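You operate a simulated robot arm through the tools that you are given. There is no shell and no other tool. Be economical: measure what you need, move in short steps, check, and stop when the job is done.

You run a simulated robot arm. Do the job below in one go: nothing can be reset, and whatever is moved stays where it is left.

JOB
Press the rivet started in the fixture slide till its head stands as proud as the press card says.
Fine: set the stop dial first; end with the fixture slide out and the dial back on 0 mm.

Only the result counts: the job must be done as asked and must still hold three seconds after the hand-in. Knocking over, shifting, dropping, spilling or breaking anything else fails it.

ROBOT AND FRAMES
A 7-joint arm with a two-finger parallel gripper, fixed in place. Base frame: the origin is at the foot of the arm, x ahead of it, y to its left, z up; the work surface is at about z = 912. Readings come in mm, degrees, newtons and seconds.
With the tool pointing down near the work surface it reaches from about 240 to 680 mm from the base axis. Its first joint turns from -66.0 to 66.0 degrees. Payload 2.4 kg.
The TCP is the grasp point between the finger pads, 30 mm short of the fingertips. In the tool frame z runs along the fingers and y along their closing line. Largest opening 94 mm; finger width 28, thickness 10; the body of the gripper, 50 by 96 mm, starts 55 mm behind the TCP.
Orientation is that of the tool frame in the base frame, as a unit quaternion [w, x, y, z]. With the fingers straight down and closing along the base's y, the tool's x points along the base's -x, its y along +y and its z along -z.

CONTROLS
- The arm moves only by the tool step_arm. Its argument "deltas" is one flat list of numbers, 6 for each row, row after row: the shift along the tool's x, y, z in cm, then the turn, a rotation vector about the tool's x, y, z in degrees. In form: [tx, ty, tz, ax, ay, az, tx, ty, tz, ax, ay, az, ...]. A call has 1 to 12 rows; each row shifts and turns the commanded pose from where the row before left it, along the tool's axes as they then stand. "gripper" is the closure in counts, from 0 (fully open) to 255 (shut), set as the call begins (left out, the last holds). Each row takes 0.2 s and may step no farther than 50 mm and 8.6 degrees from the row before; otherwise, or with a gripper value out of range, the whole call is refused. Where a pose cannot be reached the arm comes as near as it can. A force on the tool above 40 N (or 10 N above the force at the start of the call, whichever is more), or a blocked arm, ends the call early, and 0.2 s more pass. Each finger travels about 153 mm/s and halts on what it meets, pressing with about 44 N; the grip force reading is that of the motor and also rises with nothing between the fingers. The clock runs only during rows and for 0.2 s after the last one: add rows that do not move to give the fingers time. It gives the time, the measured TCP pose, the force on the tool (base axes), the opening and the grip force at its end, in the units of the frame above (readings bear some noise).
- Cameras (640 x 400 px; columns grow to the right, rows downward): "scene" is fixed at [49, 509.1, 1454.7]; the picture's right is [-0.47, -0.88, 0.00], its down [-0.43, 0.23, -0.87] and it looks along [0.77, -0.41, -0.49] (base axes); focal length 226 px, centre (320, 200). "wrist" rides on the gripper at [-37, 0, -58] in the tool frame; the picture's right is [0.00, -1.00, 0.00], its down [0.97, 0.00, -0.24] and it looks along [0.24, 0.00, 0.97] (tool axes); focal length 218 px, centre (320, 200).
- capture(camera): a new picture of that camera. The clock stands still meanwhile.
- pixel_to_xyz(camera, pixels): for up to 12 pixels [column, row] of the newest picture of that camera ("zoom" is the newest enlarged one), the place [x, y, z] in the base frame of the surface seen there, good to about 3 mm, but the place of the scene camera against the robot may be out by one fixed shift of up to 25 mm in any direction. The clock stands still meanwhile.
- zoom(camera, box): a new picture of the part [left, top, right, bottom] of that camera's present view, enlarged. The clock stands still meanwhile.
- hand_in(): hands the job in; it is judged then, once.

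Go step by step. Measure first, check grasps and placings, and put right what went wrong. The budget is 80 turns and 54 pictures, counting those below and the enlarged ones. Unless the task says otherwise, let go and move clear before handing in, and close with one line.

The tools are called after "Emit:" as name(argument=value, ...) on one line, values as JSON. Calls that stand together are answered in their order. step_arm: Moves the arm, as the interface text tells. Its arguments: {"type":"object","properties":{"deltas":{"type":"array","items":{"type":"number"}},"gripper":{"type":"number"}},"required":["deltas"]} The other tools are called the same way: capture (camera) takes a picture; pixel_to_xyz (camera, pixels) gives the place of the surface under pixels of a picture; zoom (camera, box) takes an enlarged picture of a part of a camera's view; hand_in () hands the job in.

At the start:

```text
time: 0.0
tool_pos: [316.2, 191.2, 1329.1]
orientation: [0.0, 0.0, 1.0, 0.001]
ft_force: [-0.4, -0.9, -0.6]
grip_width: 94.0
finger_force: 0.0
```

scene: 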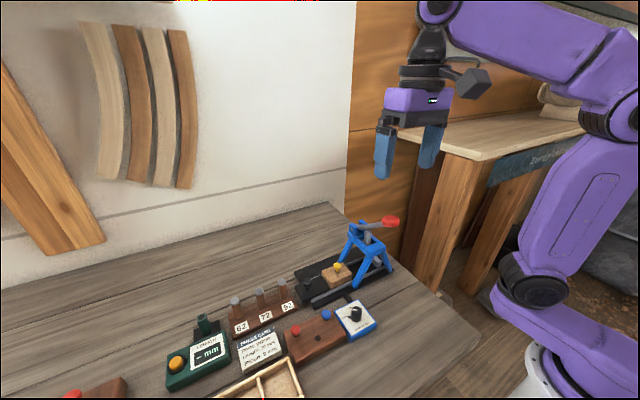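
wrist: 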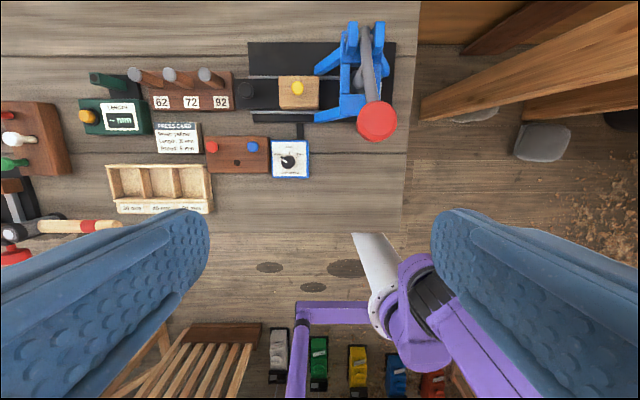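

The wrist view shows the press (blue, ~360,70), the slide with rivet (~298,90), the dial (~290,160), the press card (~178,138) and a length gauge (~115,118). I'll zoom in to read them.

Emit:
zoom(camera="wrist", box=[70, 60, 240, 166])

Emit:
zoom(camera="wrist", box=[230, 10, 420, 190])

Emit:
zoom(camera="scene", box=[220, 200, 420, 390])

```text
3.76 times, centred on (155, 113) of wrist
```

zoom: 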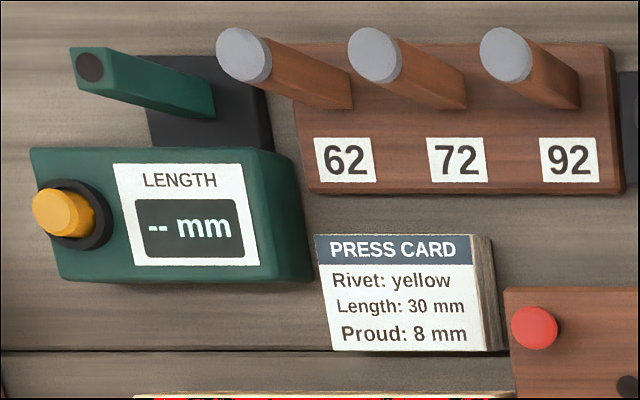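

```text
2.22 times, centred on (325, 100) of wrist
```

zoom: 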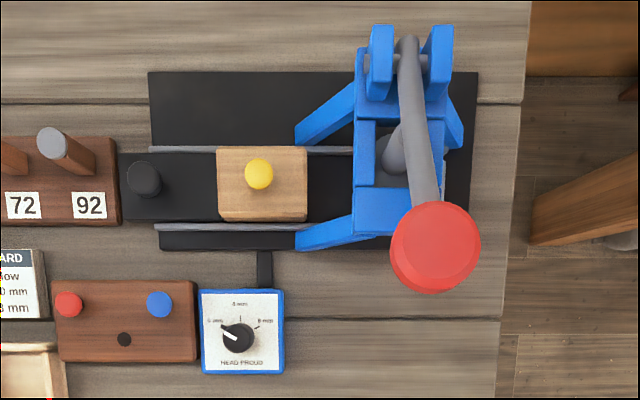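

```text
2.11 times, centred on (320, 295) of scene
```

zoom: 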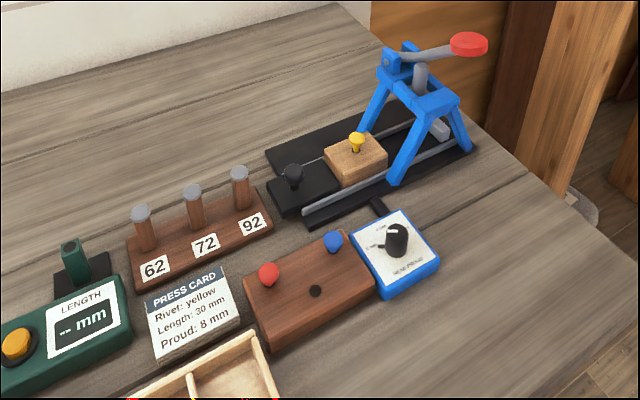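

The card reads yellow, 30 mm, proud 8 mm, and the yellow rivet already stands in the slide. I'll measure the key parts from the last wrist frame.

Emit:
capture(camera="wrist")

Emit:
pixel_to_xyz(camera="wrist", pixels=[[290, 162], [302, 149], [246, 88], [298, 87], [285, 105], [376, 120], [361, 40], [351, 55], [270, 110], [340, 115], [260, 97], [367, 80]])

Emit:
zoom(camera="wrist", box=[265, 130, 320, 185])

```text
48 pictures are left
```

wrist: 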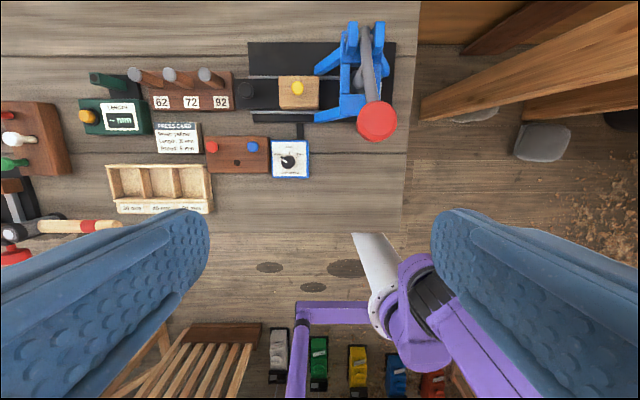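

```text
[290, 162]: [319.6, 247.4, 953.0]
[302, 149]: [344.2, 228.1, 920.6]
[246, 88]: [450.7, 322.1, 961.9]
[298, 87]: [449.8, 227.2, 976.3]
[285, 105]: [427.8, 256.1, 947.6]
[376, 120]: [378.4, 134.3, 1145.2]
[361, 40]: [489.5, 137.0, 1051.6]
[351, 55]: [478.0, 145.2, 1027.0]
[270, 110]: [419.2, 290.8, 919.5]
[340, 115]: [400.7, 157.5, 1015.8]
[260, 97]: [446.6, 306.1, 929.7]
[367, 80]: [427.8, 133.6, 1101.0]
```

```text
7.27 times, centred on (292, 158) of wrist
```

zoom: 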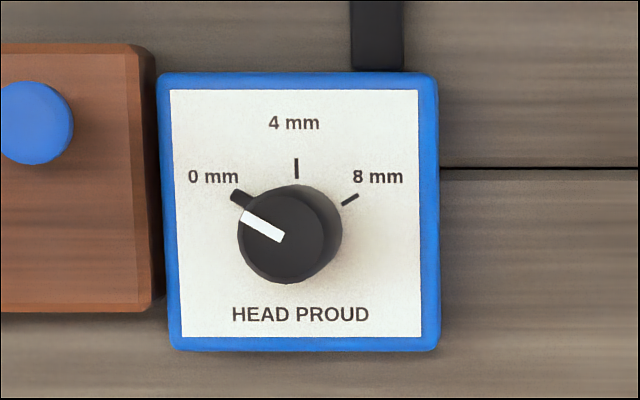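

The dial is at 0 with 8 mm about 120° clockwise; the knob is near (320, 247), top z≈953. I'll move above it with the fingers partly closed and look closer.

Emit:
step_arm(deltas=[0.5, 1.1, 4.5, 0, 0, 0, 0.5, 1.1, 4.5, 0, 0, 0, 0.5, 1.1, 4.5, 0, 0, 0, 0.5, 1.1, 4.5, 0, 0, 0, 0.4, 1.1, 4.5, 0, 0, 0, 0, 0, 0, 0, 0, 0], gripper=120)

Emit:
capture(camera="wrist")

```text
time: 1.4
tool_pos: [291.9, 246.6, 1103.3]
orientation: [0.0, 0.0, 1.0, -0.001]
ft_force: [0.3, -0.2, -0.4]
grip_width: 49.3
finger_force: 0.1
```

```text
46 pictures are left
```

wrist: 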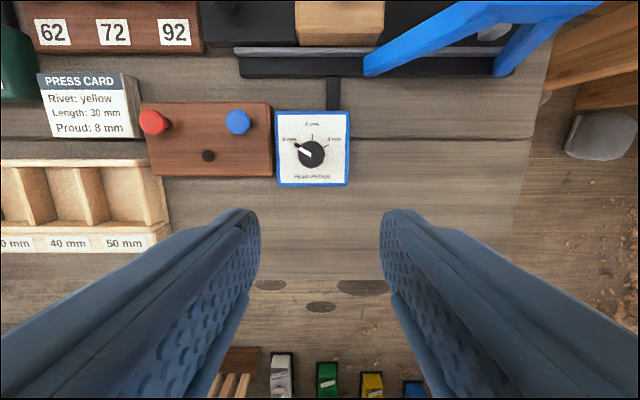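

Emit:
pixel_to_xyz(camera="wrist", pixels=[[311, 153], [300, 153], [322, 153], [311, 143], [311, 165], [290, 175], [237, 121], [340, 116], [280, 184], [333, 92], [155, 172], [206, 155]])

Emit:
zoom(camera="wrist", box=[268, 105, 358, 195])

```text
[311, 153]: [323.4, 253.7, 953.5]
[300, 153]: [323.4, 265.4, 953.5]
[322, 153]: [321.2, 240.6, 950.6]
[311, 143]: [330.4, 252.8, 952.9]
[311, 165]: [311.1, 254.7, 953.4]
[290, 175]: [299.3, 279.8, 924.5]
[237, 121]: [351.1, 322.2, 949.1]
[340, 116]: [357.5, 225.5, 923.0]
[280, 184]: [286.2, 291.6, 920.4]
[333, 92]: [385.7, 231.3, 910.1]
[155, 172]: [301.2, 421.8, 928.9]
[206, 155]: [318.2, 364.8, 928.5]
```

```text
4.44 times, centred on (313, 150) of wrist
```

zoom: 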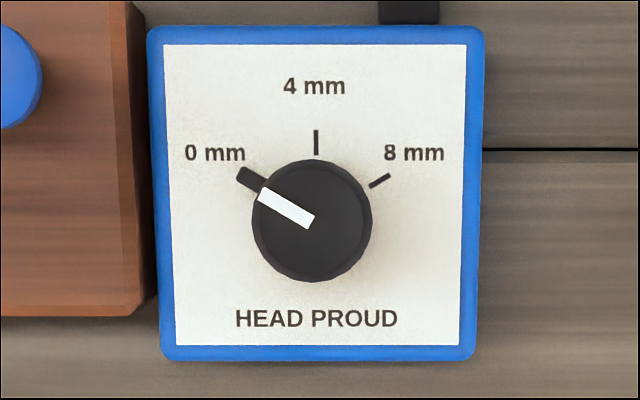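

The knob centre computes to about (321.5, 254), diameter ~25 mm, top z 953, plate ~924. I'll centre over it and pre-turn the hand 60° counter-clockwise, so the 120° turn ends at +60°.

Emit:
step_arm(deltas=[-2.96, 0.75, 0, 0, 0, 0, 0, 0, 1, 0, 0, -8.57, 0, 0, 1, 0, 0, -8.57, 0, 0, 1, 0, 0, -8.57, 0, 0, 1, 0, 0, -8.57, 0, 0, 1, 0, 0, -8.57, 0, 0, 1, 0, 0, -8.57, 0, 0, 0, 0, 0, -8.57, 0, 0, 0, 0, 0, 0])

Emit:
capture(camera="wrist")

```text
time: 3.4
tool_pos: [321.6, 252.9, 1044.7]
orientation: [0.0, -0.501, 0.866, -0.001]
ft_force: [0.1, -0.1, -0.2]
grip_width: 49.8
finger_force: 0.0
```

```text
44 pictures are left
```

wrist: 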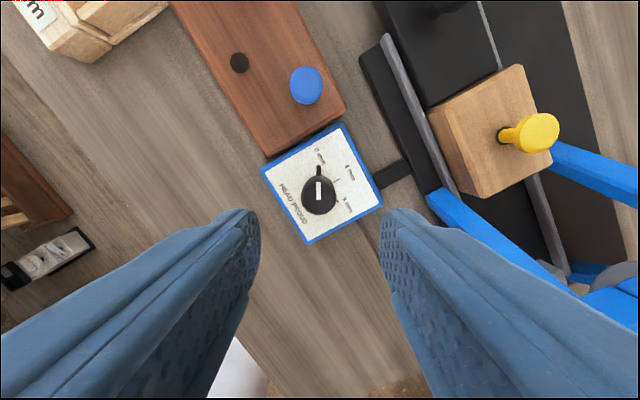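

The turn works. I'll check the centring against the knob at (319,192).

Emit:
zoom(camera="wrist", box=[250, 115, 390, 255])

Emit:
pixel_to_xyz(camera="wrist", pixels=[[319, 190], [319, 184], [319, 204], [307, 193], [330, 193], [318, 171]])

```text
2.86 times, centred on (320, 185) of wrist
```

zoom: 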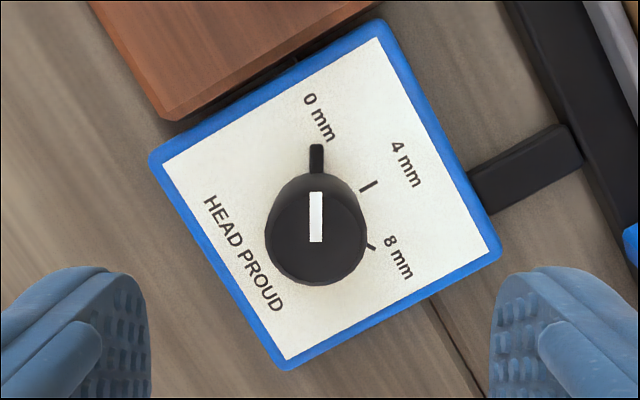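

```text
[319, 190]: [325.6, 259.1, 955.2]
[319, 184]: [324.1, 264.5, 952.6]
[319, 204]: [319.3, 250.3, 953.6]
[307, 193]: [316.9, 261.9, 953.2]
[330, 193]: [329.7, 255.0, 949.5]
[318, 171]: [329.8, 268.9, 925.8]
```

Knob centre is within ~2 mm of the tool axis; I'll correct, descend to z≈963, and then grip.

Emit:
step_arm(deltas=[-0.14, 0.1, 2.7, 0, 0, 0, 0, 0, 2.7, 0, 0, 0, 0, 0, 1.8, 0, 0, 0, 0, 0, 1.0, 0, 0, 0, 0, 0, 0, 0, 0, 0])

Emit:
step_arm(deltas=[0, 0, 0, 0, 0, 0, 0, 0, 0, 0, 0, 0], gripper=255)

```text
time: 4.6
tool_pos: [321.2, 255.6, 961.2]
orientation: [0.0, -0.5, 0.866, 0.0]
ft_force: [-0.2, 0.5, 0.1]
grip_width: 49.5
finger_force: 0.0
```

```text
time: 5.2
tool_pos: [321.5, 254.9, 961.5]
orientation: [0.0, -0.5, 0.866, 0.0]
ft_force: [1.0, -1.6, -4.2]
grip_width: 25.3
finger_force: 44.7
```

Knob gripped (25.3 mm). Turning clockwise 120° in small steps: 12 rows first.

Emit:
step_arm(deltas=[0, 0, 0, 0, 0, 8, 0, 0, 0, 0, 0, 8, 0, 0, 0, 0, 0, 8, 0, 0, 0, 0, 0, 8, 0, 0, 0, 0, 0, 8, 0, 0, 0, 0, 0, 8, 0, 0, 0, 0, 0, 8, 0, 0, 0, 0, 0, 8, 0, 0, 0, 0, 0, 8, 0, 0, 0, 0, 0, 8, 0, 0, 0, 0, 0, 8, 0, 0, 0, 0, 0, 8])

Emit:
step_arm(deltas=[0, 0, 0, 0, 0, 8, 0, 0, 0, 0, 0, 8, 0, 0, 0, 0, 0, 8, 0, 0, 0, 0, 0, 0])

Emit:
zoom(camera="wrist", box=[220, 120, 420, 300])

```text
time: 7.8
tool_pos: [321.0, 254.9, 960.5]
orientation: [0.0, 0.31, 0.951, 0.0]
ft_force: [4.6, -3.5, -25.8]
grip_width: 25.3
finger_force: 44.9
```

```text
time: 8.8
tool_pos: [321.4, 254.4, 961.6]
orientation: [-0.001, 0.501, 0.866, -0.001]
ft_force: [3.2, -8.7, -19.6]
grip_width: 25.6
finger_force: 45.1
```

```text
2.22 times, centred on (320, 210) of wrist
```

zoom: 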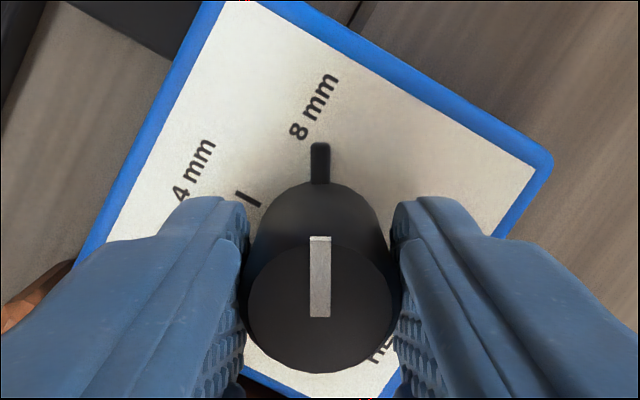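

The pointer now covers the 8 mm tick. Release, rise and view from above.

Emit:
step_arm(deltas=[0, 0, 0, 0, 0, 0, 0, 0, 0, 0, 0, 0], gripper=120)

Emit:
step_arm(deltas=[0, 0, -3, 0, 0, 0, 0, 0, -3, 0, 0, 0, 0, 0, -4, 0, 0, -8.57, 0, 0, -4, 0, 0, -8.57, 0, 0, -4, 0, 0, -8.57, 0, 0, 0, 0, 0, -8.57, 0, 0, 0, 0, 0, -8.57, 0, 0, 0, 0, 0, -8.57, 0, 0, 0, 0, 0, -8.57, 0, 0, 0, 0, 0, 0])

Emit:
capture(camera="wrist")

Emit:
zoom(camera="wrist", box=[250, 120, 390, 260])

```text
time: 9.4
tool_pos: [321.5, 255.4, 962.2]
orientation: [0.001, 0.5, 0.866, 0.0]
ft_force: [-0.6, -0.3, 0.0]
grip_width: 49.9
finger_force: 0.1
```

```text
time: 11.6
tool_pos: [320.9, 255.1, 1141.7]
orientation: [0.0, -0.001, 1.0, 0.0]
ft_force: [-0.3, 0.2, 0.2]
grip_width: 49.6
finger_force: 0.1
```

```text
41 pictures are left
```

wrist: 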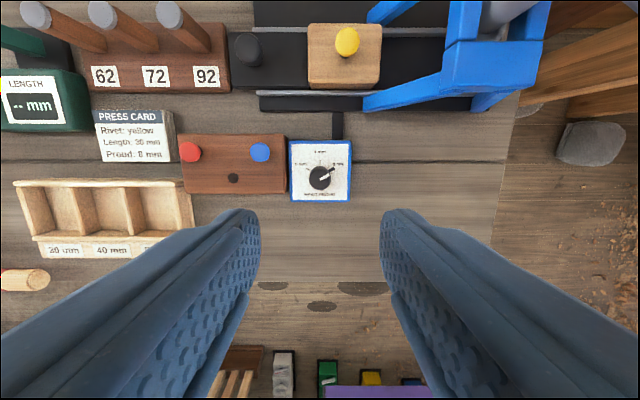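

```text
2.86 times, centred on (320, 190) of wrist
```

zoom: 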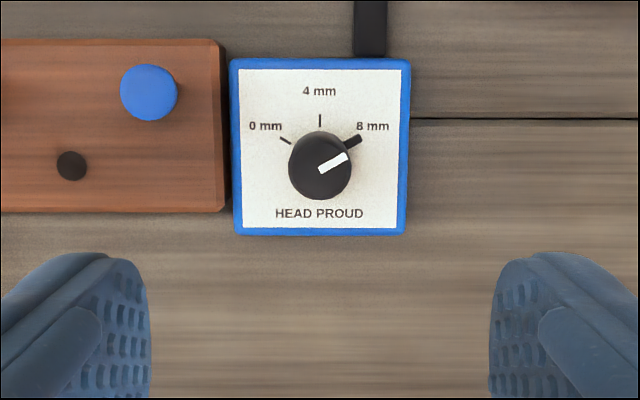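

Dial is on 8 mm. Next I'll view the slide and press from above the slide side.

Emit:
step_arm(deltas=[-3.5, 1.5, -1, 0, 0, 0, -3.5, 1.5, -1, 0, 0, 0, 0, 0, 0, 0, 0, 0])

Emit:
capture(camera="wrist")

Emit:
zoom(camera="scene", box=[290, 205, 410, 315])

```text
time: 12.4
tool_pos: [392.2, 284.4, 1163.6]
orientation: [0.0, 0.0, 1.0, 0.0]
ft_force: [0.1, 0.3, -0.2]
grip_width: 49.7
finger_force: 0.2
```

```text
39 pictures are left
```

wrist: 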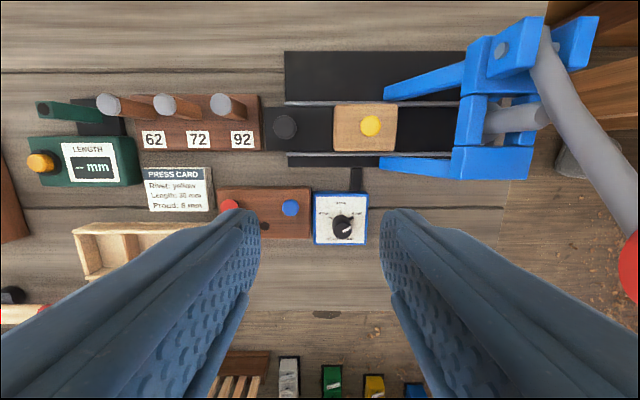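

```text
3.64 times, centred on (350, 260) of scene
```

zoom: 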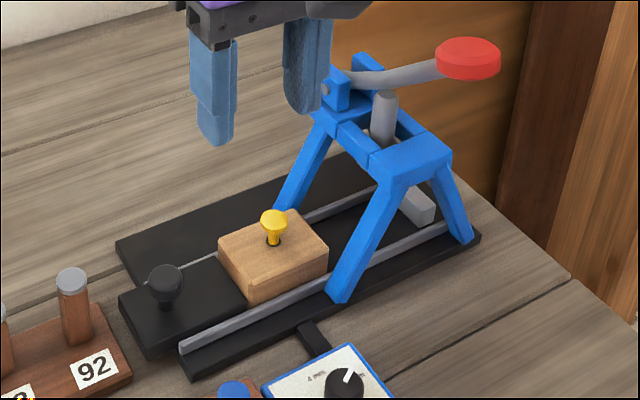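

Emit:
pixel_to_xyz(camera="wrist", pixels=[[285, 127], [285, 116], [370, 126], [385, 142], [345, 115], [500, 116], [530, 117], [535, 40], [590, 140], [630, 260], [300, 145], [480, 165]])

Emit:
zoom(camera="wrist", box=[260, 40, 420, 180])

Emit:
zoom(camera="wrist", box=[430, 0, 640, 200])

```text
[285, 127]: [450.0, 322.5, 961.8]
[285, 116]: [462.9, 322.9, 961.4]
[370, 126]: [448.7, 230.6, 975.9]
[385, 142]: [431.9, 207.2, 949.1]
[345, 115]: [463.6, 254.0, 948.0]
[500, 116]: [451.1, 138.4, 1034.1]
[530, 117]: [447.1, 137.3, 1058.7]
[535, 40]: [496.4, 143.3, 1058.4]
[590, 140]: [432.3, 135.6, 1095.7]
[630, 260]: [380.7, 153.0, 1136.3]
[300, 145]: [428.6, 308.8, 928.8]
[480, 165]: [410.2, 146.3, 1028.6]
```

```text
2.86 times, centred on (340, 110) of wrist
```

zoom: 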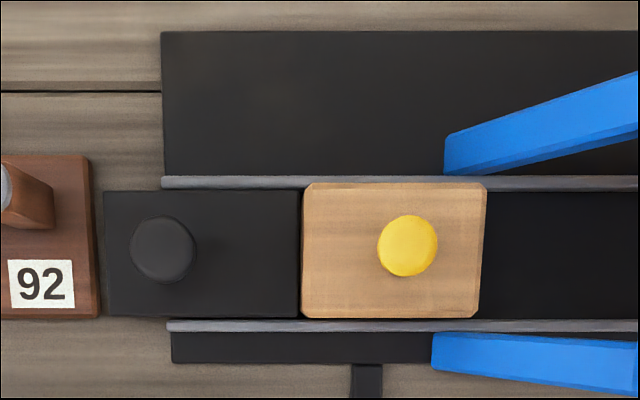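

```text
2.00 times, centred on (535, 100) of wrist
```

zoom: 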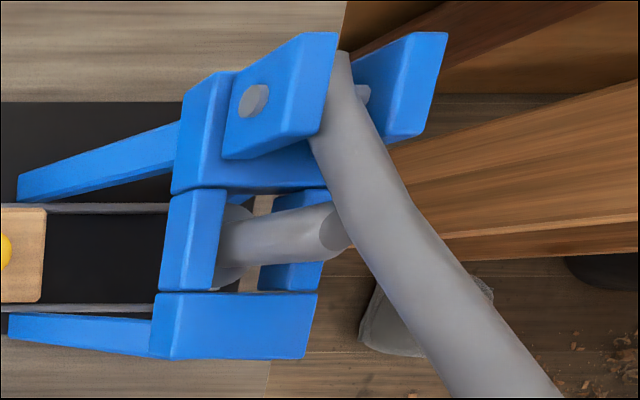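

The slide knob is at (450, 322), top z 962, plate 929; the rivet head is at (449, 230), z≈976. Before choosing the grasp direction, I'll check the neighbouring peg rack and press legs.

Emit:
pixel_to_xyz(camera="wrist", pixels=[[258, 140], [258, 105], [222, 104], [244, 140], [320, 103], [320, 154], [390, 94], [385, 160], [455, 170], [465, 80], [400, 125], [305, 125]])

```text
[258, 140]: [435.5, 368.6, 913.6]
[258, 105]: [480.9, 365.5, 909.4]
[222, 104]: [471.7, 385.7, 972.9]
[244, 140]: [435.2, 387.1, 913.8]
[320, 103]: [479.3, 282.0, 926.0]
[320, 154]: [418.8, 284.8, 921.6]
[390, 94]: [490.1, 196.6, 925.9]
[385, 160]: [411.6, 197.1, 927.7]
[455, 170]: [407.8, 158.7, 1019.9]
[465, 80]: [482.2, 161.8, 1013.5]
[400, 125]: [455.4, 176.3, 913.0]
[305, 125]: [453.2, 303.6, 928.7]
```

Surroundings are low, so I'll grip the slide knob with fingers along y. First go above it, then descend to TCP z≈967.

Emit:
step_arm(deltas=[-2.9, 2.0, 2.5, 0, 0, 0, -2.83, 1.9, 2.5, 0, 0, 0, 0, 0, 4.5, 0, 0, 0, 0, 0, 4.5, 0, 0, 0, 0, 0, 2, 0, 0, 0, 0, 0, 0, 0, 0, 0], gripper=135)

Emit:
capture(camera="wrist")

```text
time: 13.8
tool_pos: [447.1, 323.1, 1002.1]
orientation: [0.0, 0.001, 1.0, 0.0]
ft_force: [0.5, 0.5, 0.2]
grip_width: 44.9
finger_force: 0.0
```

```text
35 pictures are left
```

wrist: 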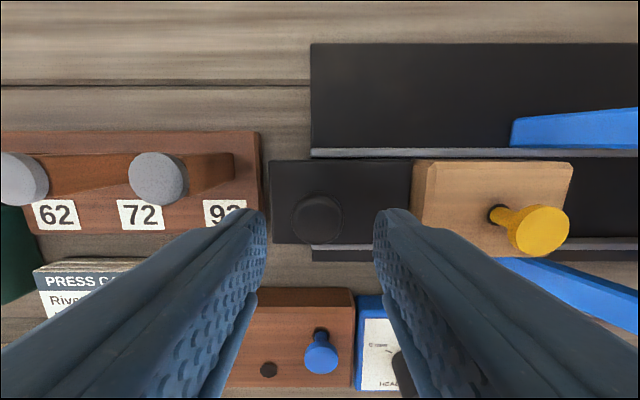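

The knob at (317,218) sits between the fingers, peg 92 well clear on the left. Descend 35 mm and grip.

Emit:
step_arm(deltas=[-0.35, 0.1, 2.0, 0, 0, 0, 0, 0, 1.5, 0, 0, 0, 0, 0, 0, 0, 0, 0])

Emit:
step_arm(deltas=[0, 0, 0, 0, 0, 0, 0, 0, 0, 0, 0, 0], gripper=255)

```text
time: 14.6
tool_pos: [451.3, 324.4, 964.6]
orientation: [0.0, 0.0, 1.0, 0.0]
ft_force: [-0.6, 0.6, 0.3]
grip_width: 44.1
finger_force: 0.2
```

```text
time: 15.2
tool_pos: [452.2, 324.6, 966.8]
orientation: [0.0, 0.0, 1.0, 0.0]
ft_force: [-0.1, -1.8, -0.3]
grip_width: 25.2
finger_force: 44.7
```

Knob gripped. Push the slide along −y in steps, stopping on contact with the end stop.

Emit:
step_arm(deltas=[0, -1.2, 0, 0, 0, 0, 0, -1.2, 0, 0, 0, 0, 0, -1.2, 0, 0, 0, 0, 0, -1.2, 0, 0, 0, 0, 0, -1.2, 0, 0, 0, 0, 0, -1.2, 0, 0, 0, 0, 0, -0.8, 0, 0, 0, 0, 0, 0, 0, 0, 0, 0])

Emit:
capture(camera="wrist")

```text
time: 17.0
tool_pos: [452.4, 244.8, 966.6]
orientation: [0.0, 0.001, 1.0, 0.0]
ft_force: [-0.4, 0.8, -4.2]
grip_width: 25.5
finger_force: 44.9
```

```text
34 pictures are left
```

wrist: 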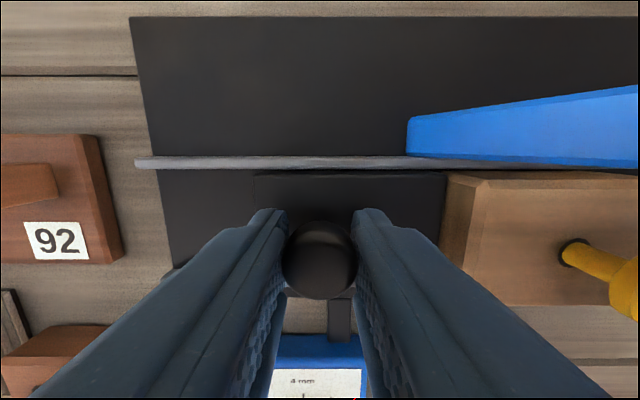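

The slide follows freely after 80 mm. Continue in small steps until the stop.

Emit:
step_arm(deltas=[0, -0.5, 0, 0, 0, 0, 0, -0.5, 0, 0, 0, 0, 0, -0.4, 0, 0, 0, 0, 0, -0.4, 0, 0, 0, 0, 0, -0.3, 0, 0, 0, 0, 0, -0.3, 0, 0, 0, 0])

Emit:
zoom(camera="scene", box=[290, 195, 420, 315])

```text
time: 18.4
tool_pos: [451.7, 224.5, 966.2]
orientation: [0.001, -0.002, 1.0, 0.002]
ft_force: [1.0, 19.8, -12.3]
grip_width: 25.3
finger_force: 44.6
```

```text
3.33 times, centred on (355, 255) of scene
```

zoom: 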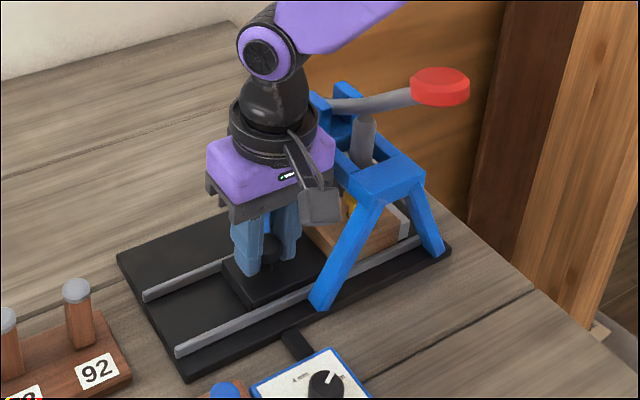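

The force of 19.8 N at y=224.5 shows the slide is against the end stop. Release and rise clear, then look.

Emit:
step_arm(deltas=[0, 0.1, 0, 0, 0, 0, 0, 0, 0, 0, 0, 0], gripper=140)

Emit:
step_arm(deltas=[0, 0, -4, 0, 0, 0, 0, 1, -4, 0, 0, 0, 0, 2, -4, 0, 0, 0, 1, 2, -4, 0, 0, 0, 2, 1, -4, 0, 0, 0, 2, 0, -4, 0, 0, 0, 0, 0, 0, 0, 0, 0])

Emit:
capture(camera="wrist")

Emit:
zoom(camera="scene", box=[290, 195, 420, 315])

```text
time: 19.0
tool_pos: [453.0, 220.4, 967.3]
orientation: [-0.001, 0.0, 1.0, 0.0]
ft_force: [-0.3, 0.0, 0.3]
grip_width: 42.6
finger_force: 0.1
```

```text
time: 20.6
tool_pos: [400.2, 282.3, 1206.2]
orientation: [0.0, 0.0, 1.0, 0.0]
ft_force: [-0.5, -0.7, -0.1]
grip_width: 42.3
finger_force: 0.1
```

```text
32 pictures are left
```

wrist: 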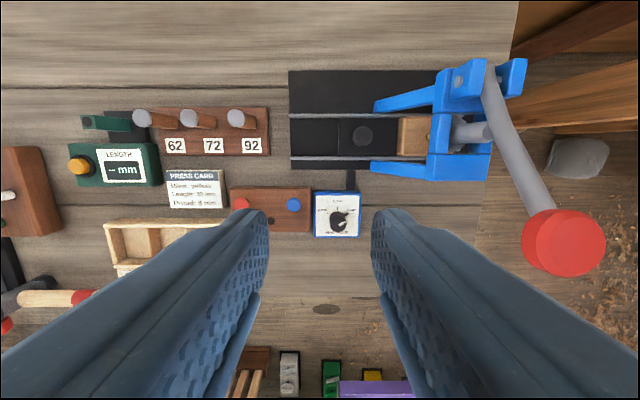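

```text
3.33 times, centred on (355, 255) of scene
```

zoom: 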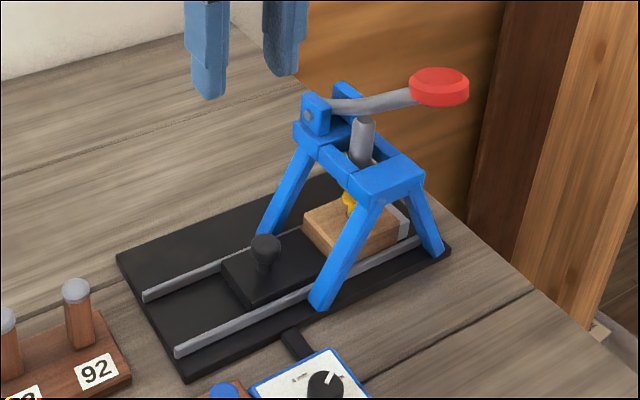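

The slide is home with the rivet under the ram. Now measure the lever grip.

Emit:
pixel_to_xyz(camera="wrist", pixels=[[570, 243], [545, 235], [600, 245], [565, 212], [570, 272], [528, 240], [525, 185], [505, 130], [492, 75], [460, 80], [470, 132], [440, 165]])

Emit:
zoom(camera="wrist", box=[420, 50, 620, 290])

```text
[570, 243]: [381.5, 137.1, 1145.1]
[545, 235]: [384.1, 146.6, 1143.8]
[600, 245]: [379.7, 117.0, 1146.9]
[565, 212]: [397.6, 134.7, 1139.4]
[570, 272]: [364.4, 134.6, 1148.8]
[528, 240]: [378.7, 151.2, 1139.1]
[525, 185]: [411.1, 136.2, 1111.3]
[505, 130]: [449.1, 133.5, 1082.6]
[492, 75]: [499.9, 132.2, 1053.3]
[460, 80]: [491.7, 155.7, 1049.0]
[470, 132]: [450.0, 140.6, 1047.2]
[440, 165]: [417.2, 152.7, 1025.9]
```

```text
1.67 times, centred on (520, 170) of wrist
```

zoom: 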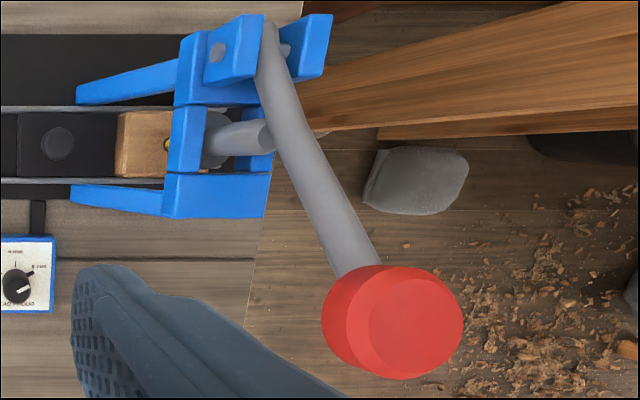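

The lever disc is centred near (381, 133), top z≈1145; pivot near (497, 132, 1050). I'll close the fingers, go over the disc, and press down along the arc.

Emit:
step_arm(deltas=[0, 0, -2, 0, 0, 0, 0.5, -3.73, 0, 0, 0, 0, 0.5, -3.73, 0, 0, 0, 0, 0.5, -3.73, 0, 0, 0, 0, 0.4, -3.73, 0, 0, 0, 0, 0, 0, 0, 0, 0, 0], gripper=255)

Emit:
step_arm(deltas=[0, 0, 2, 0, 0, 0, 0, 0, 1.5, 0, 0, 0, 0, 0, 0, 0, 0, 0])

Emit:
capture(camera="wrist")

Emit:
capture(camera="scene")

```text
time: 22.0
tool_pos: [383.0, 132.2, 1227.2]
orientation: [0.0, 0.0, 1.0, 0.0]
ft_force: [0.2, 0.2, 0.2]
grip_width: 0.0
finger_force: 33.3
```

```text
time: 22.8
tool_pos: [382.6, 133.1, 1191.9]
orientation: [0.0, 0.0, 1.0, 0.0]
ft_force: [-0.5, -0.1, -1.4]
grip_width: 0.1
finger_force: 32.5
```

```text
29 pictures are left
```

wrist: 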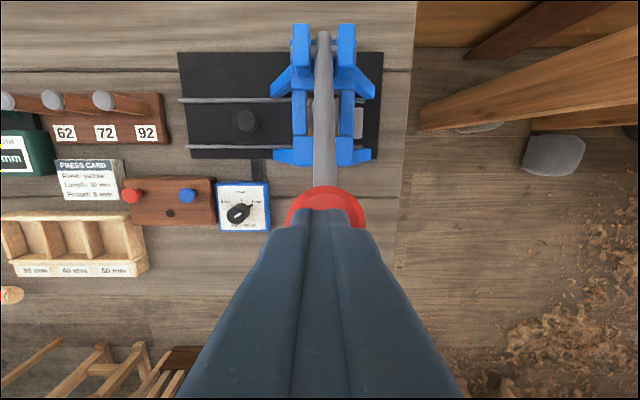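

```text
28 pictures are left
```

scene: 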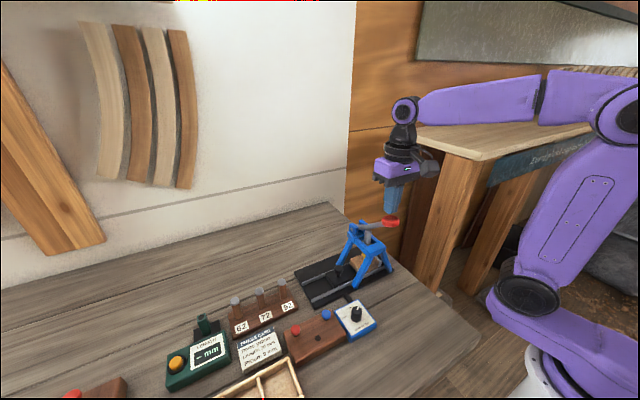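

Fingertips are centred over the red disc at (325,200). Press down following the arc, in short rows.

Emit:
step_arm(deltas=[0, 0, 1.2, 0, 0, 0, 0.2, 0, 0.8, 0, 0, 0, 0.5, 0, 0.8, 0, 0, 0, 0.5, 0, 0.8, 0, 0, 0, 0.4, 0, 0.8, 0, 0, 0, 0.4, 0, 0.8, 0, 0, 0])

Emit:
zoom(camera="scene", box=[300, 150, 450, 300])

```text
time: 24.2
tool_pos: [363.6, 132.8, 1139.7]
orientation: [0.0, 0.0, 1.0, 0.0]
ft_force: [-4.4, -0.6, 4.4]
grip_width: 0.1
finger_force: 33.1
```

```text
2.67 times, centred on (375, 225) of scene
```

zoom: 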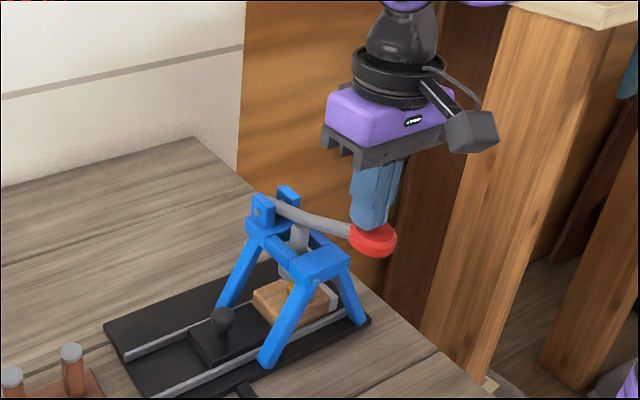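

The lever follows with light force (~6 N). Continue down until it meets firm resistance.

Emit:
step_arm(deltas=[0.2, 0, 0.6, 0, 0, 0, 0.2, 0, 0.6, 0, 0, 0, 0.15, 0, 0.6, 0, 0, 0, 0.1, 0, 0.6, 0, 0, 0, 0.1, 0, 0.6, 0, 0, 0, 0, 0, 0.6, 0, 0, 0])

Emit:
zoom(camera="scene", box=[300, 180, 430, 300])

```text
time: 25.6
tool_pos: [355.1, 133.0, 1102.7]
orientation: [0.001, 0.001, 1.0, 0.0]
ft_force: [-3.7, 2.1, 4.3]
grip_width: 0.1
finger_force: 33.1
```

```text
3.33 times, centred on (365, 240) of scene
```

zoom: 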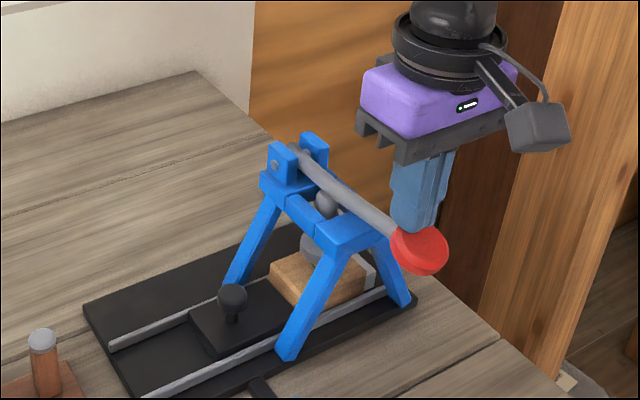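

Still light force; the ram is approaching the rivet. Continue.

Emit:
step_arm(deltas=[0, 0, 0.5, 0, 0, 0, 0, 0, 0.5, 0, 0, 0, 0, 0, 0.5, 0, 0, 0, 0, 0, 0.5, 0, 0, 0, 0, 0, 0.5, 0, 0, 0, 0, 0, 0.5, 0, 0, 0])

Emit:
zoom(camera="scene", box=[300, 180, 430, 300])

```text
time: 26.1
tool_pos: [355.8, 133.0, 1100.1]
orientation: [0.002, -0.001, 1.0, 0.001]
ft_force: [-9.5, -3.1, 19.9]
grip_width: 0.0
finger_force: 33.6
stopped in row 2: the force on the tool passed its limit (the readings are from after the stop); the commanded pose is now the measured one
```

```text
3.33 times, centred on (365, 240) of scene
```

zoom: 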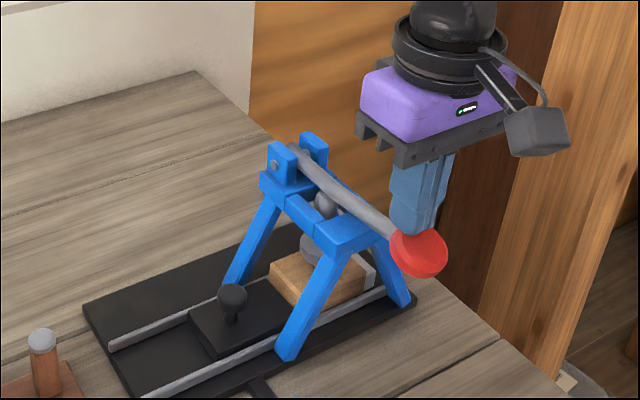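

Firm resistance met at z≈1100. I'll keep pressing in small rows to see whether the rivet still moves.

Emit:
step_arm(deltas=[0, 0, 0.15, 0, 0, 0, 0, 0, 0.15, 0, 0, 0, 0, 0, 0.1, 0, 0, 0])

Emit:
step_arm(deltas=[0, 0, 0.15, 0, 0, 0, 0, 0, 0.15, 0, 0, 0, 0, 0, 0.1, 0, 0, 0])

```text
time: 26.5
tool_pos: [355.2, 132.1, 1100.9]
orientation: [0.003, 0.0, 1.0, 0.002]
ft_force: [-8.0, -3.1, 17.0]
grip_width: 0.0
finger_force: 33.1
stopped in row 2: the force on the tool passed its limit (the readings are from after the stop); the commanded pose is now the measured one
```

```text
time: 27.0
tool_pos: [355.4, 132.5, 1100.1]
orientation: [0.003, 0.0, 1.0, 0.0]
ft_force: [-8.6, -3.2, 18.0]
grip_width: 0.0
finger_force: 33.2
stopped in row 2: the force on the tool passed its limit (the readings are from after the stop); the commanded pose is now the measured one
```

No more travel at 40 N. Lift off and inspect whether this was the stop or just the rivet.

Emit:
step_arm(deltas=[0, 0, -1, 0, 0, 0, 0, 0, -4, 0, 0, 0, 0, 0, -4, 0, 0, 0, 0, 0, -4, 0, 0, 0, 0, 2, -3, 0, 0, 0, 0, 4, 0, 0, 0, 0, 0, 4, 0, 0, 0, 0, 0, 0, 0, 0, 0, 0])

Emit:
zoom(camera="scene", box=[300, 200, 410, 300])

Emit:
capture(camera="wrist")

```text
time: 28.8
tool_pos: [355.6, 234.5, 1259.7]
orientation: [0.002, -0.001, 1.0, 0.001]
ft_force: [0.4, 0.1, -0.3]
grip_width: 0.0
finger_force: 33.0
```

```text
4.00 times, centred on (355, 250) of scene
```

zoom: 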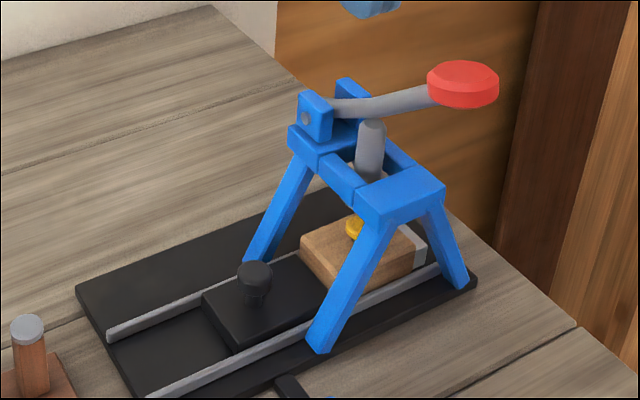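

```text
23 pictures are left
```

wrist: 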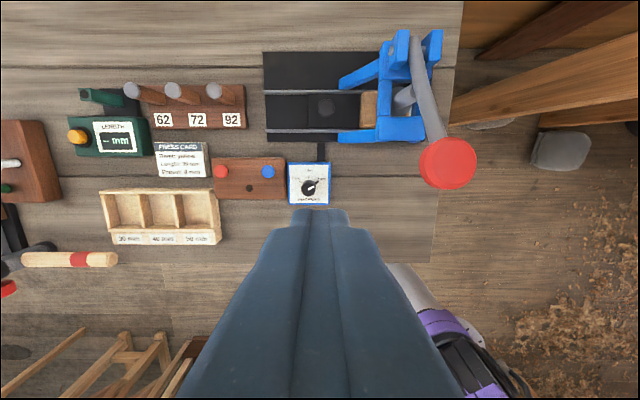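

The lever springs back by itself and the rivet head sits lower. Now go back over the slide knob at about (451.5, 223) to pull the slide out.

Emit:
step_arm(deltas=[-4.8, -0.6, 1, 0, 0, 0, -4.8, -0.5, 1, 0, 0, 0, 0, 0, 4.5, 0, 0, 0, 0, 0, 4.5, 0, 0, 0, 0, 0, 4.5, 0, 0, 0, 0, 0, 4.5, 0, 0, 0, 0, 0, 4, 0, 0, 0, 0, 0, 1.5, 0, 0, 0, 0, 0, 0, 0, 0, 0], gripper=140)

Emit:
capture(camera="wrist")

```text
time: 30.8
tool_pos: [453.2, 220.8, 1004.6]
orientation: [0.002, 0.0, 1.0, 0.001]
ft_force: [-0.3, 0.2, -0.3]
grip_width: 42.3
finger_force: 0.0
```

```text
22 pictures are left
```

wrist: 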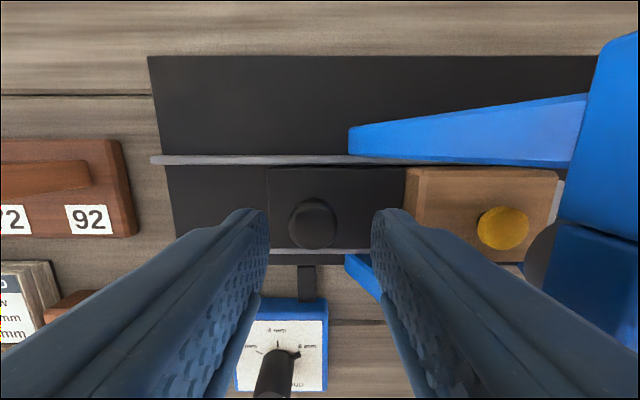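

The knob at (313,222) is about 3 mm to +y; shift, descend, grip, and pull out +y by ~100 mm.

Emit:
step_arm(deltas=[0.1, 0.3, 2.0, 0, 0, 0, 0, 0, 1.8, 0, 0, 0, 0, 0, 0, 0, 0, 0])

Emit:
step_arm(deltas=[0, 0, 0, 0, 0, 0, 0, 0, 0, 0, 0, 0], gripper=255)

Emit:
step_arm(deltas=[0, 0.6, 0, 0, 0, 0, 0, 1.2, 0, 0, 0, 0, 0, 1.2, 0, 0, 0, 0, 0, 1.2, 0, 0, 0, 0, 0, 1.2, 0, 0, 0, 0, 0, 1.2, 0, 0, 0, 0, 0, 1.2, 0, 0, 0, 0, 0, 1.0, 0, 0, 0, 0, 0, 0.5, 0, 0, 0, 0, 0, 0.4, 0, 0, 0, 0, 0, 0, 0, 0, 0, 0])

Emit:
capture(camera="wrist")

```text
time: 31.6
tool_pos: [451.3, 224.9, 966.9]
orientation: [0.002, 0.0, 1.0, 0.001]
ft_force: [0.1, -0.6, -0.3]
grip_width: 42.4
finger_force: 0.2
```

```text
time: 32.2
tool_pos: [451.3, 224.7, 967.6]
orientation: [0.003, 0.0, 1.0, 0.0]
ft_force: [0.4, 0.2, -4.1]
grip_width: 25.2
finger_force: 44.5
```

```text
time: 34.6
tool_pos: [451.1, 324.3, 967.4]
orientation: [0.002, 0.0, 1.0, 0.001]
ft_force: [-3.3, -0.7, -9.9]
grip_width: 24.9
finger_force: 44.6
```

```text
21 pictures are left
```

wrist: 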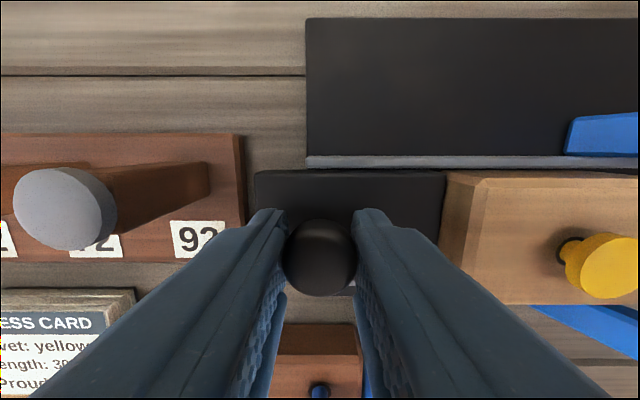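

The slide is back at its start position (knob y≈324). Release, rise, and measure the rivet's proud height.

Emit:
step_arm(deltas=[0, 0, 0, 0, 0, 0, 0, 0, 0, 0, 0, 0], gripper=140)

Emit:
step_arm(deltas=[0, 0, -3, 0, 0, 0, 0, 0, -3, 0, 0, 0, 2, -2, -2, 0, 0, 0, 3, -2, 0, 0, 0, 0, 0, 0, 0, 0, 0, 0])

Emit:
capture(camera="wrist")

Emit:
zoom(camera="scene", box=[310, 250, 370, 290])

```text
time: 35.2
tool_pos: [451.1, 321.7, 968.4]
orientation: [0.003, 0.0, 1.0, 0.001]
ft_force: [-0.1, 0.5, -0.1]
grip_width: 42.5
finger_force: 0.1
```

```text
time: 36.4
tool_pos: [401.5, 282.2, 1046.7]
orientation: [0.002, 0.0, 1.0, 0.0]
ft_force: [-0.4, 0.6, 0.4]
grip_width: 42.1
finger_force: 0.0
```

```text
20 pictures are left
```

wrist: 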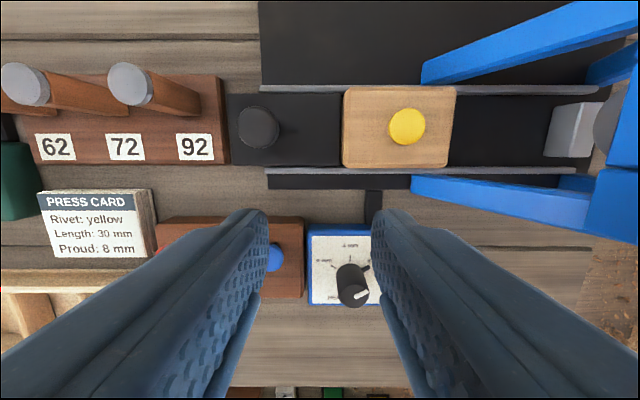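

```text
10.00 times, centred on (340, 270) of scene
```

zoom: 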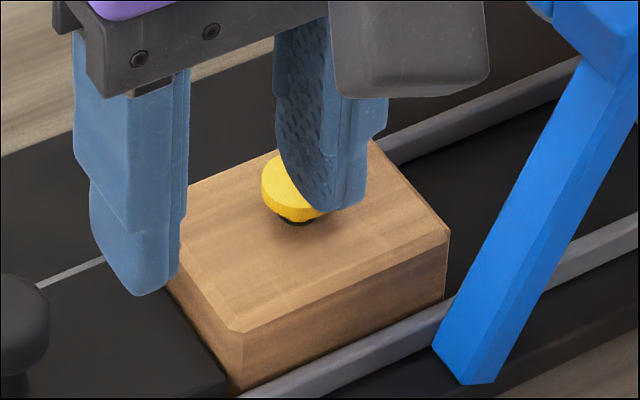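

The rivet is clearly pressed deeper; measure its head top against the block top.

Emit:
pixel_to_xyz(camera="wrist", pixels=[[404, 125], [408, 122], [412, 126], [406, 130], [401, 119], [365, 105], [365, 150], [440, 105], [440, 150], [400, 97], [400, 155], [375, 125]])

Emit:
zoom(camera="wrist", box=[340, 80, 470, 175])

```text
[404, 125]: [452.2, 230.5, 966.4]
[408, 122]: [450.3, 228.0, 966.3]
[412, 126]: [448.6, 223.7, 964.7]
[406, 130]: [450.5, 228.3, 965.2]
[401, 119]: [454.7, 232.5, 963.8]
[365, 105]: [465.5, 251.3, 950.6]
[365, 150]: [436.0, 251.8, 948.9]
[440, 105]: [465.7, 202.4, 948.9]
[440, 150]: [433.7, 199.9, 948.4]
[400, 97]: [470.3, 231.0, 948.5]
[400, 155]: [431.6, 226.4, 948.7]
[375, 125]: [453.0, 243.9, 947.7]
```

```text
4.21 times, centred on (405, 128) of wrist
```

zoom: 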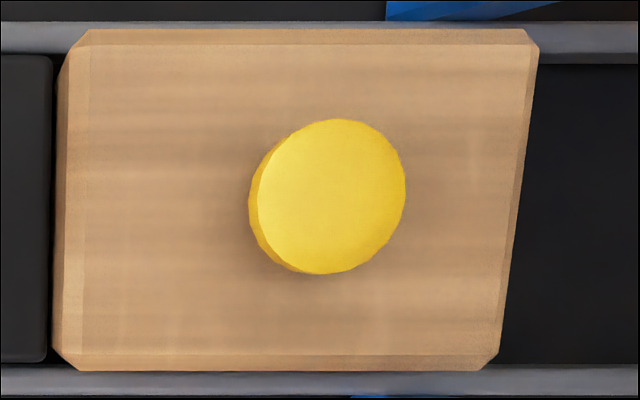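

The head top stands ~16.6 mm above the block, so the underside may be about 8 mm up, or the press stopped short. I'll move the arm aside for an unobstructed side view.

Emit:
step_arm(deltas=[3, 0, -4, 0, 0, 0, 3, 0, -4, 0, 0, 0, 2.5, -3, -3, 0, 0, 0, 0, -3, 0, 0, 0, 0, 0, 0, 0, 0, 0, 0])

Emit:
zoom(camera="scene", box=[316, 250, 366, 282])

Emit:
pixel_to_xyz(camera="zoom", pixels=[[300, 150], [320, 200], [320, 250], [300, 300]])

```text
time: 37.6
tool_pos: [316.0, 222.8, 1156.5]
orientation: [0.002, 0.0, 1.0, 0.001]
ft_force: [-0.1, 0.3, -0.3]
grip_width: 42.3
finger_force: 0.1
```

```text
12.50 times, centred on (341, 266) of scene
```

zoom: 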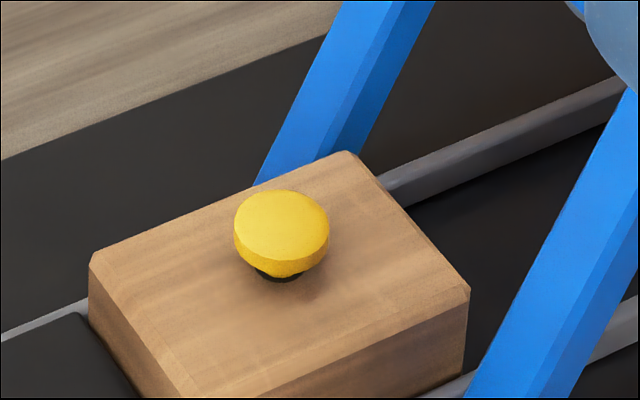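

```text
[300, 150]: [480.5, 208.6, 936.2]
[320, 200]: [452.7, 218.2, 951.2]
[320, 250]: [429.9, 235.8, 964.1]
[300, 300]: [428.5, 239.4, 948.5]
```

The view is clear: the head is off the block with the hole visible below it at (280,278). I'll zoom tighter to judge head thickness and gap.

Emit:
zoom(camera="scene", box=[330, 261, 346, 271])

Emit:
zoom(camera="scene", box=[290, 310, 354, 350])

```text
16.00 times, centred on (338, 266) of scene
```

zoom: 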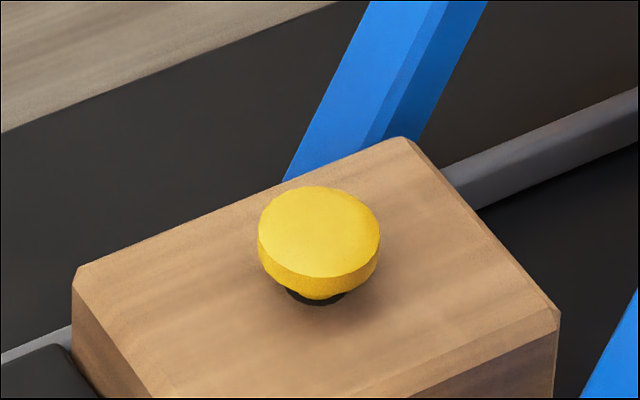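

```text
10.00 times, centred on (322, 330) of scene
```

zoom: 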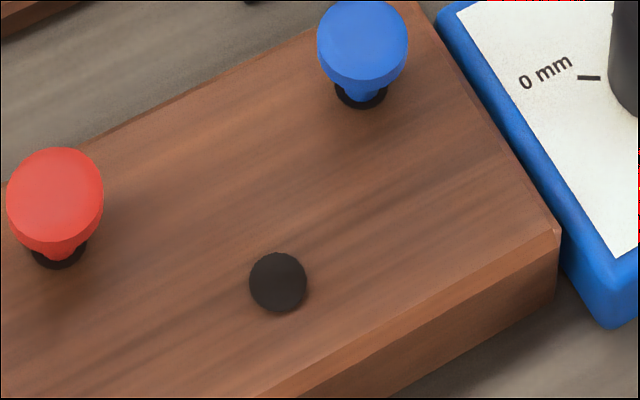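

The scene view geometry suggests the underside of the head is ~8 mm up (rim bottom row 293, hole front edge row 306), while the wrist depth gave a bit more. I'll sample heights on the enlarged scene view to settle it.

Emit:
zoom(camera="scene", box=[330, 261, 346, 271])

Emit:
pixel_to_xyz(camera="zoom", pixels=[[318, 230], [290, 230], [345, 230], [318, 205], [318, 260], [300, 250], [335, 250], [318, 330], [250, 300], [400, 260], [200, 260], [350, 340]])

```text
16.00 times, centred on (338, 266) of scene
```

zoom: 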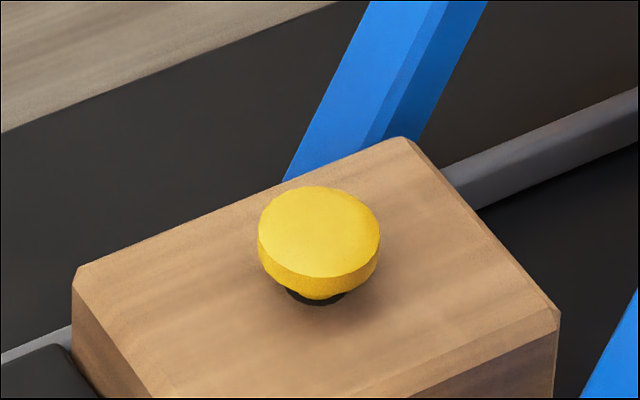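

```text
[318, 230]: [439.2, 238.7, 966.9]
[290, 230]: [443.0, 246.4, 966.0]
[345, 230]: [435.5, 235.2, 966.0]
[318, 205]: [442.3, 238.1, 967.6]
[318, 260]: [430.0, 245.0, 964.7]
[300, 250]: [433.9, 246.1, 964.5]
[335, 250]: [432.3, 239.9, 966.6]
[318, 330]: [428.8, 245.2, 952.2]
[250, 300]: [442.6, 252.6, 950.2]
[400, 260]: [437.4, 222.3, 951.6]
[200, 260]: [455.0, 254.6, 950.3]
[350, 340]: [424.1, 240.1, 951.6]
```

Estimates put the head top 14–16 mm above the block, so it's worth confirming that the hard stop came from the dial. With the slide out, I'll pull the lever empty along the same path: if it halts at the same height (TCP z≈1100), it was the dial stop.

Emit:
step_arm(deltas=[0, 0, -3.6, 0, 0, 0, 0, 0, -3.6, 0, 0, 0, -2.2, -3, 0, 0, 0, 0, -2.2, -3, 0, 0, 0, 0, -2.25, -3, 0, 0, 0, 0, 0, 0, 0, 0, 0, 0, 0, 0, 0, 0, 0, 0], gripper=255)

Emit:
step_arm(deltas=[0, 0, 2, 0, 0, 0, 0, 0, 1.5, 0, 0, 0, 0, 0, 1.2, 0, 0, 0, 0.2, 0, 0.8, 0, 0, 0, 0.5, 0, 0.8, 0, 0, 0, 0.5, 0, 0.8, 0, 0, 0, 0.4, 0, 0.8, 0, 0, 0, 0.4, 0, 0.8, 0, 0, 0])

Emit:
step_arm(deltas=[0.2, 0, 0.6, 0, 0, 0, 0.2, 0, 0.6, 0, 0, 0, 0.15, 0, 0.6, 0, 0, 0, 0.1, 0, 0.6, 0, 0, 0, 0.1, 0, 0.6, 0, 0, 0, 0, 0, 0.6, 0, 0, 0, 0, 0, 0, 0, 0, 0])

Emit:
step_arm(deltas=[0, 0, 0.3, 0, 0, 0, 0, 0, 0.3, 0, 0, 0, 0, 0, 0.3, 0, 0, 0, 0, 0, 0.3, 0, 0, 0, 0, 0, 0.3, 0, 0, 0, 0, 0, 0.3, 0, 0, 0])

```text
time: 39.2
tool_pos: [383.3, 130.5, 1229.0]
orientation: [0.003, 0.0, 1.0, 0.001]
ft_force: [-1.0, 0.1, -0.3]
grip_width: 0.0
finger_force: 33.1
```

```text
time: 41.0
tool_pos: [362.5, 132.5, 1141.5]
orientation: [0.003, 0.0, 1.0, 0.002]
ft_force: [-3.2, -0.4, 2.7]
grip_width: 0.1
finger_force: 32.5
```

```text
time: 42.6
tool_pos: [354.4, 132.5, 1106.9]
orientation: [0.002, -0.001, 1.0, 0.002]
ft_force: [-2.2, -0.8, 2.4]
grip_width: 0.0
finger_force: 33.4
```

```text
time: 43.4
tool_pos: [354.8, 133.3, 1100.2]
orientation: [0.005, 0.0, 1.0, 0.002]
ft_force: [-8.9, -2.7, 19.4]
grip_width: 0.0
finger_force: 33.3
stopped in row 4: the force on the tool passed its limit (the readings are from after the stop); the commanded pose is now the measured one
```

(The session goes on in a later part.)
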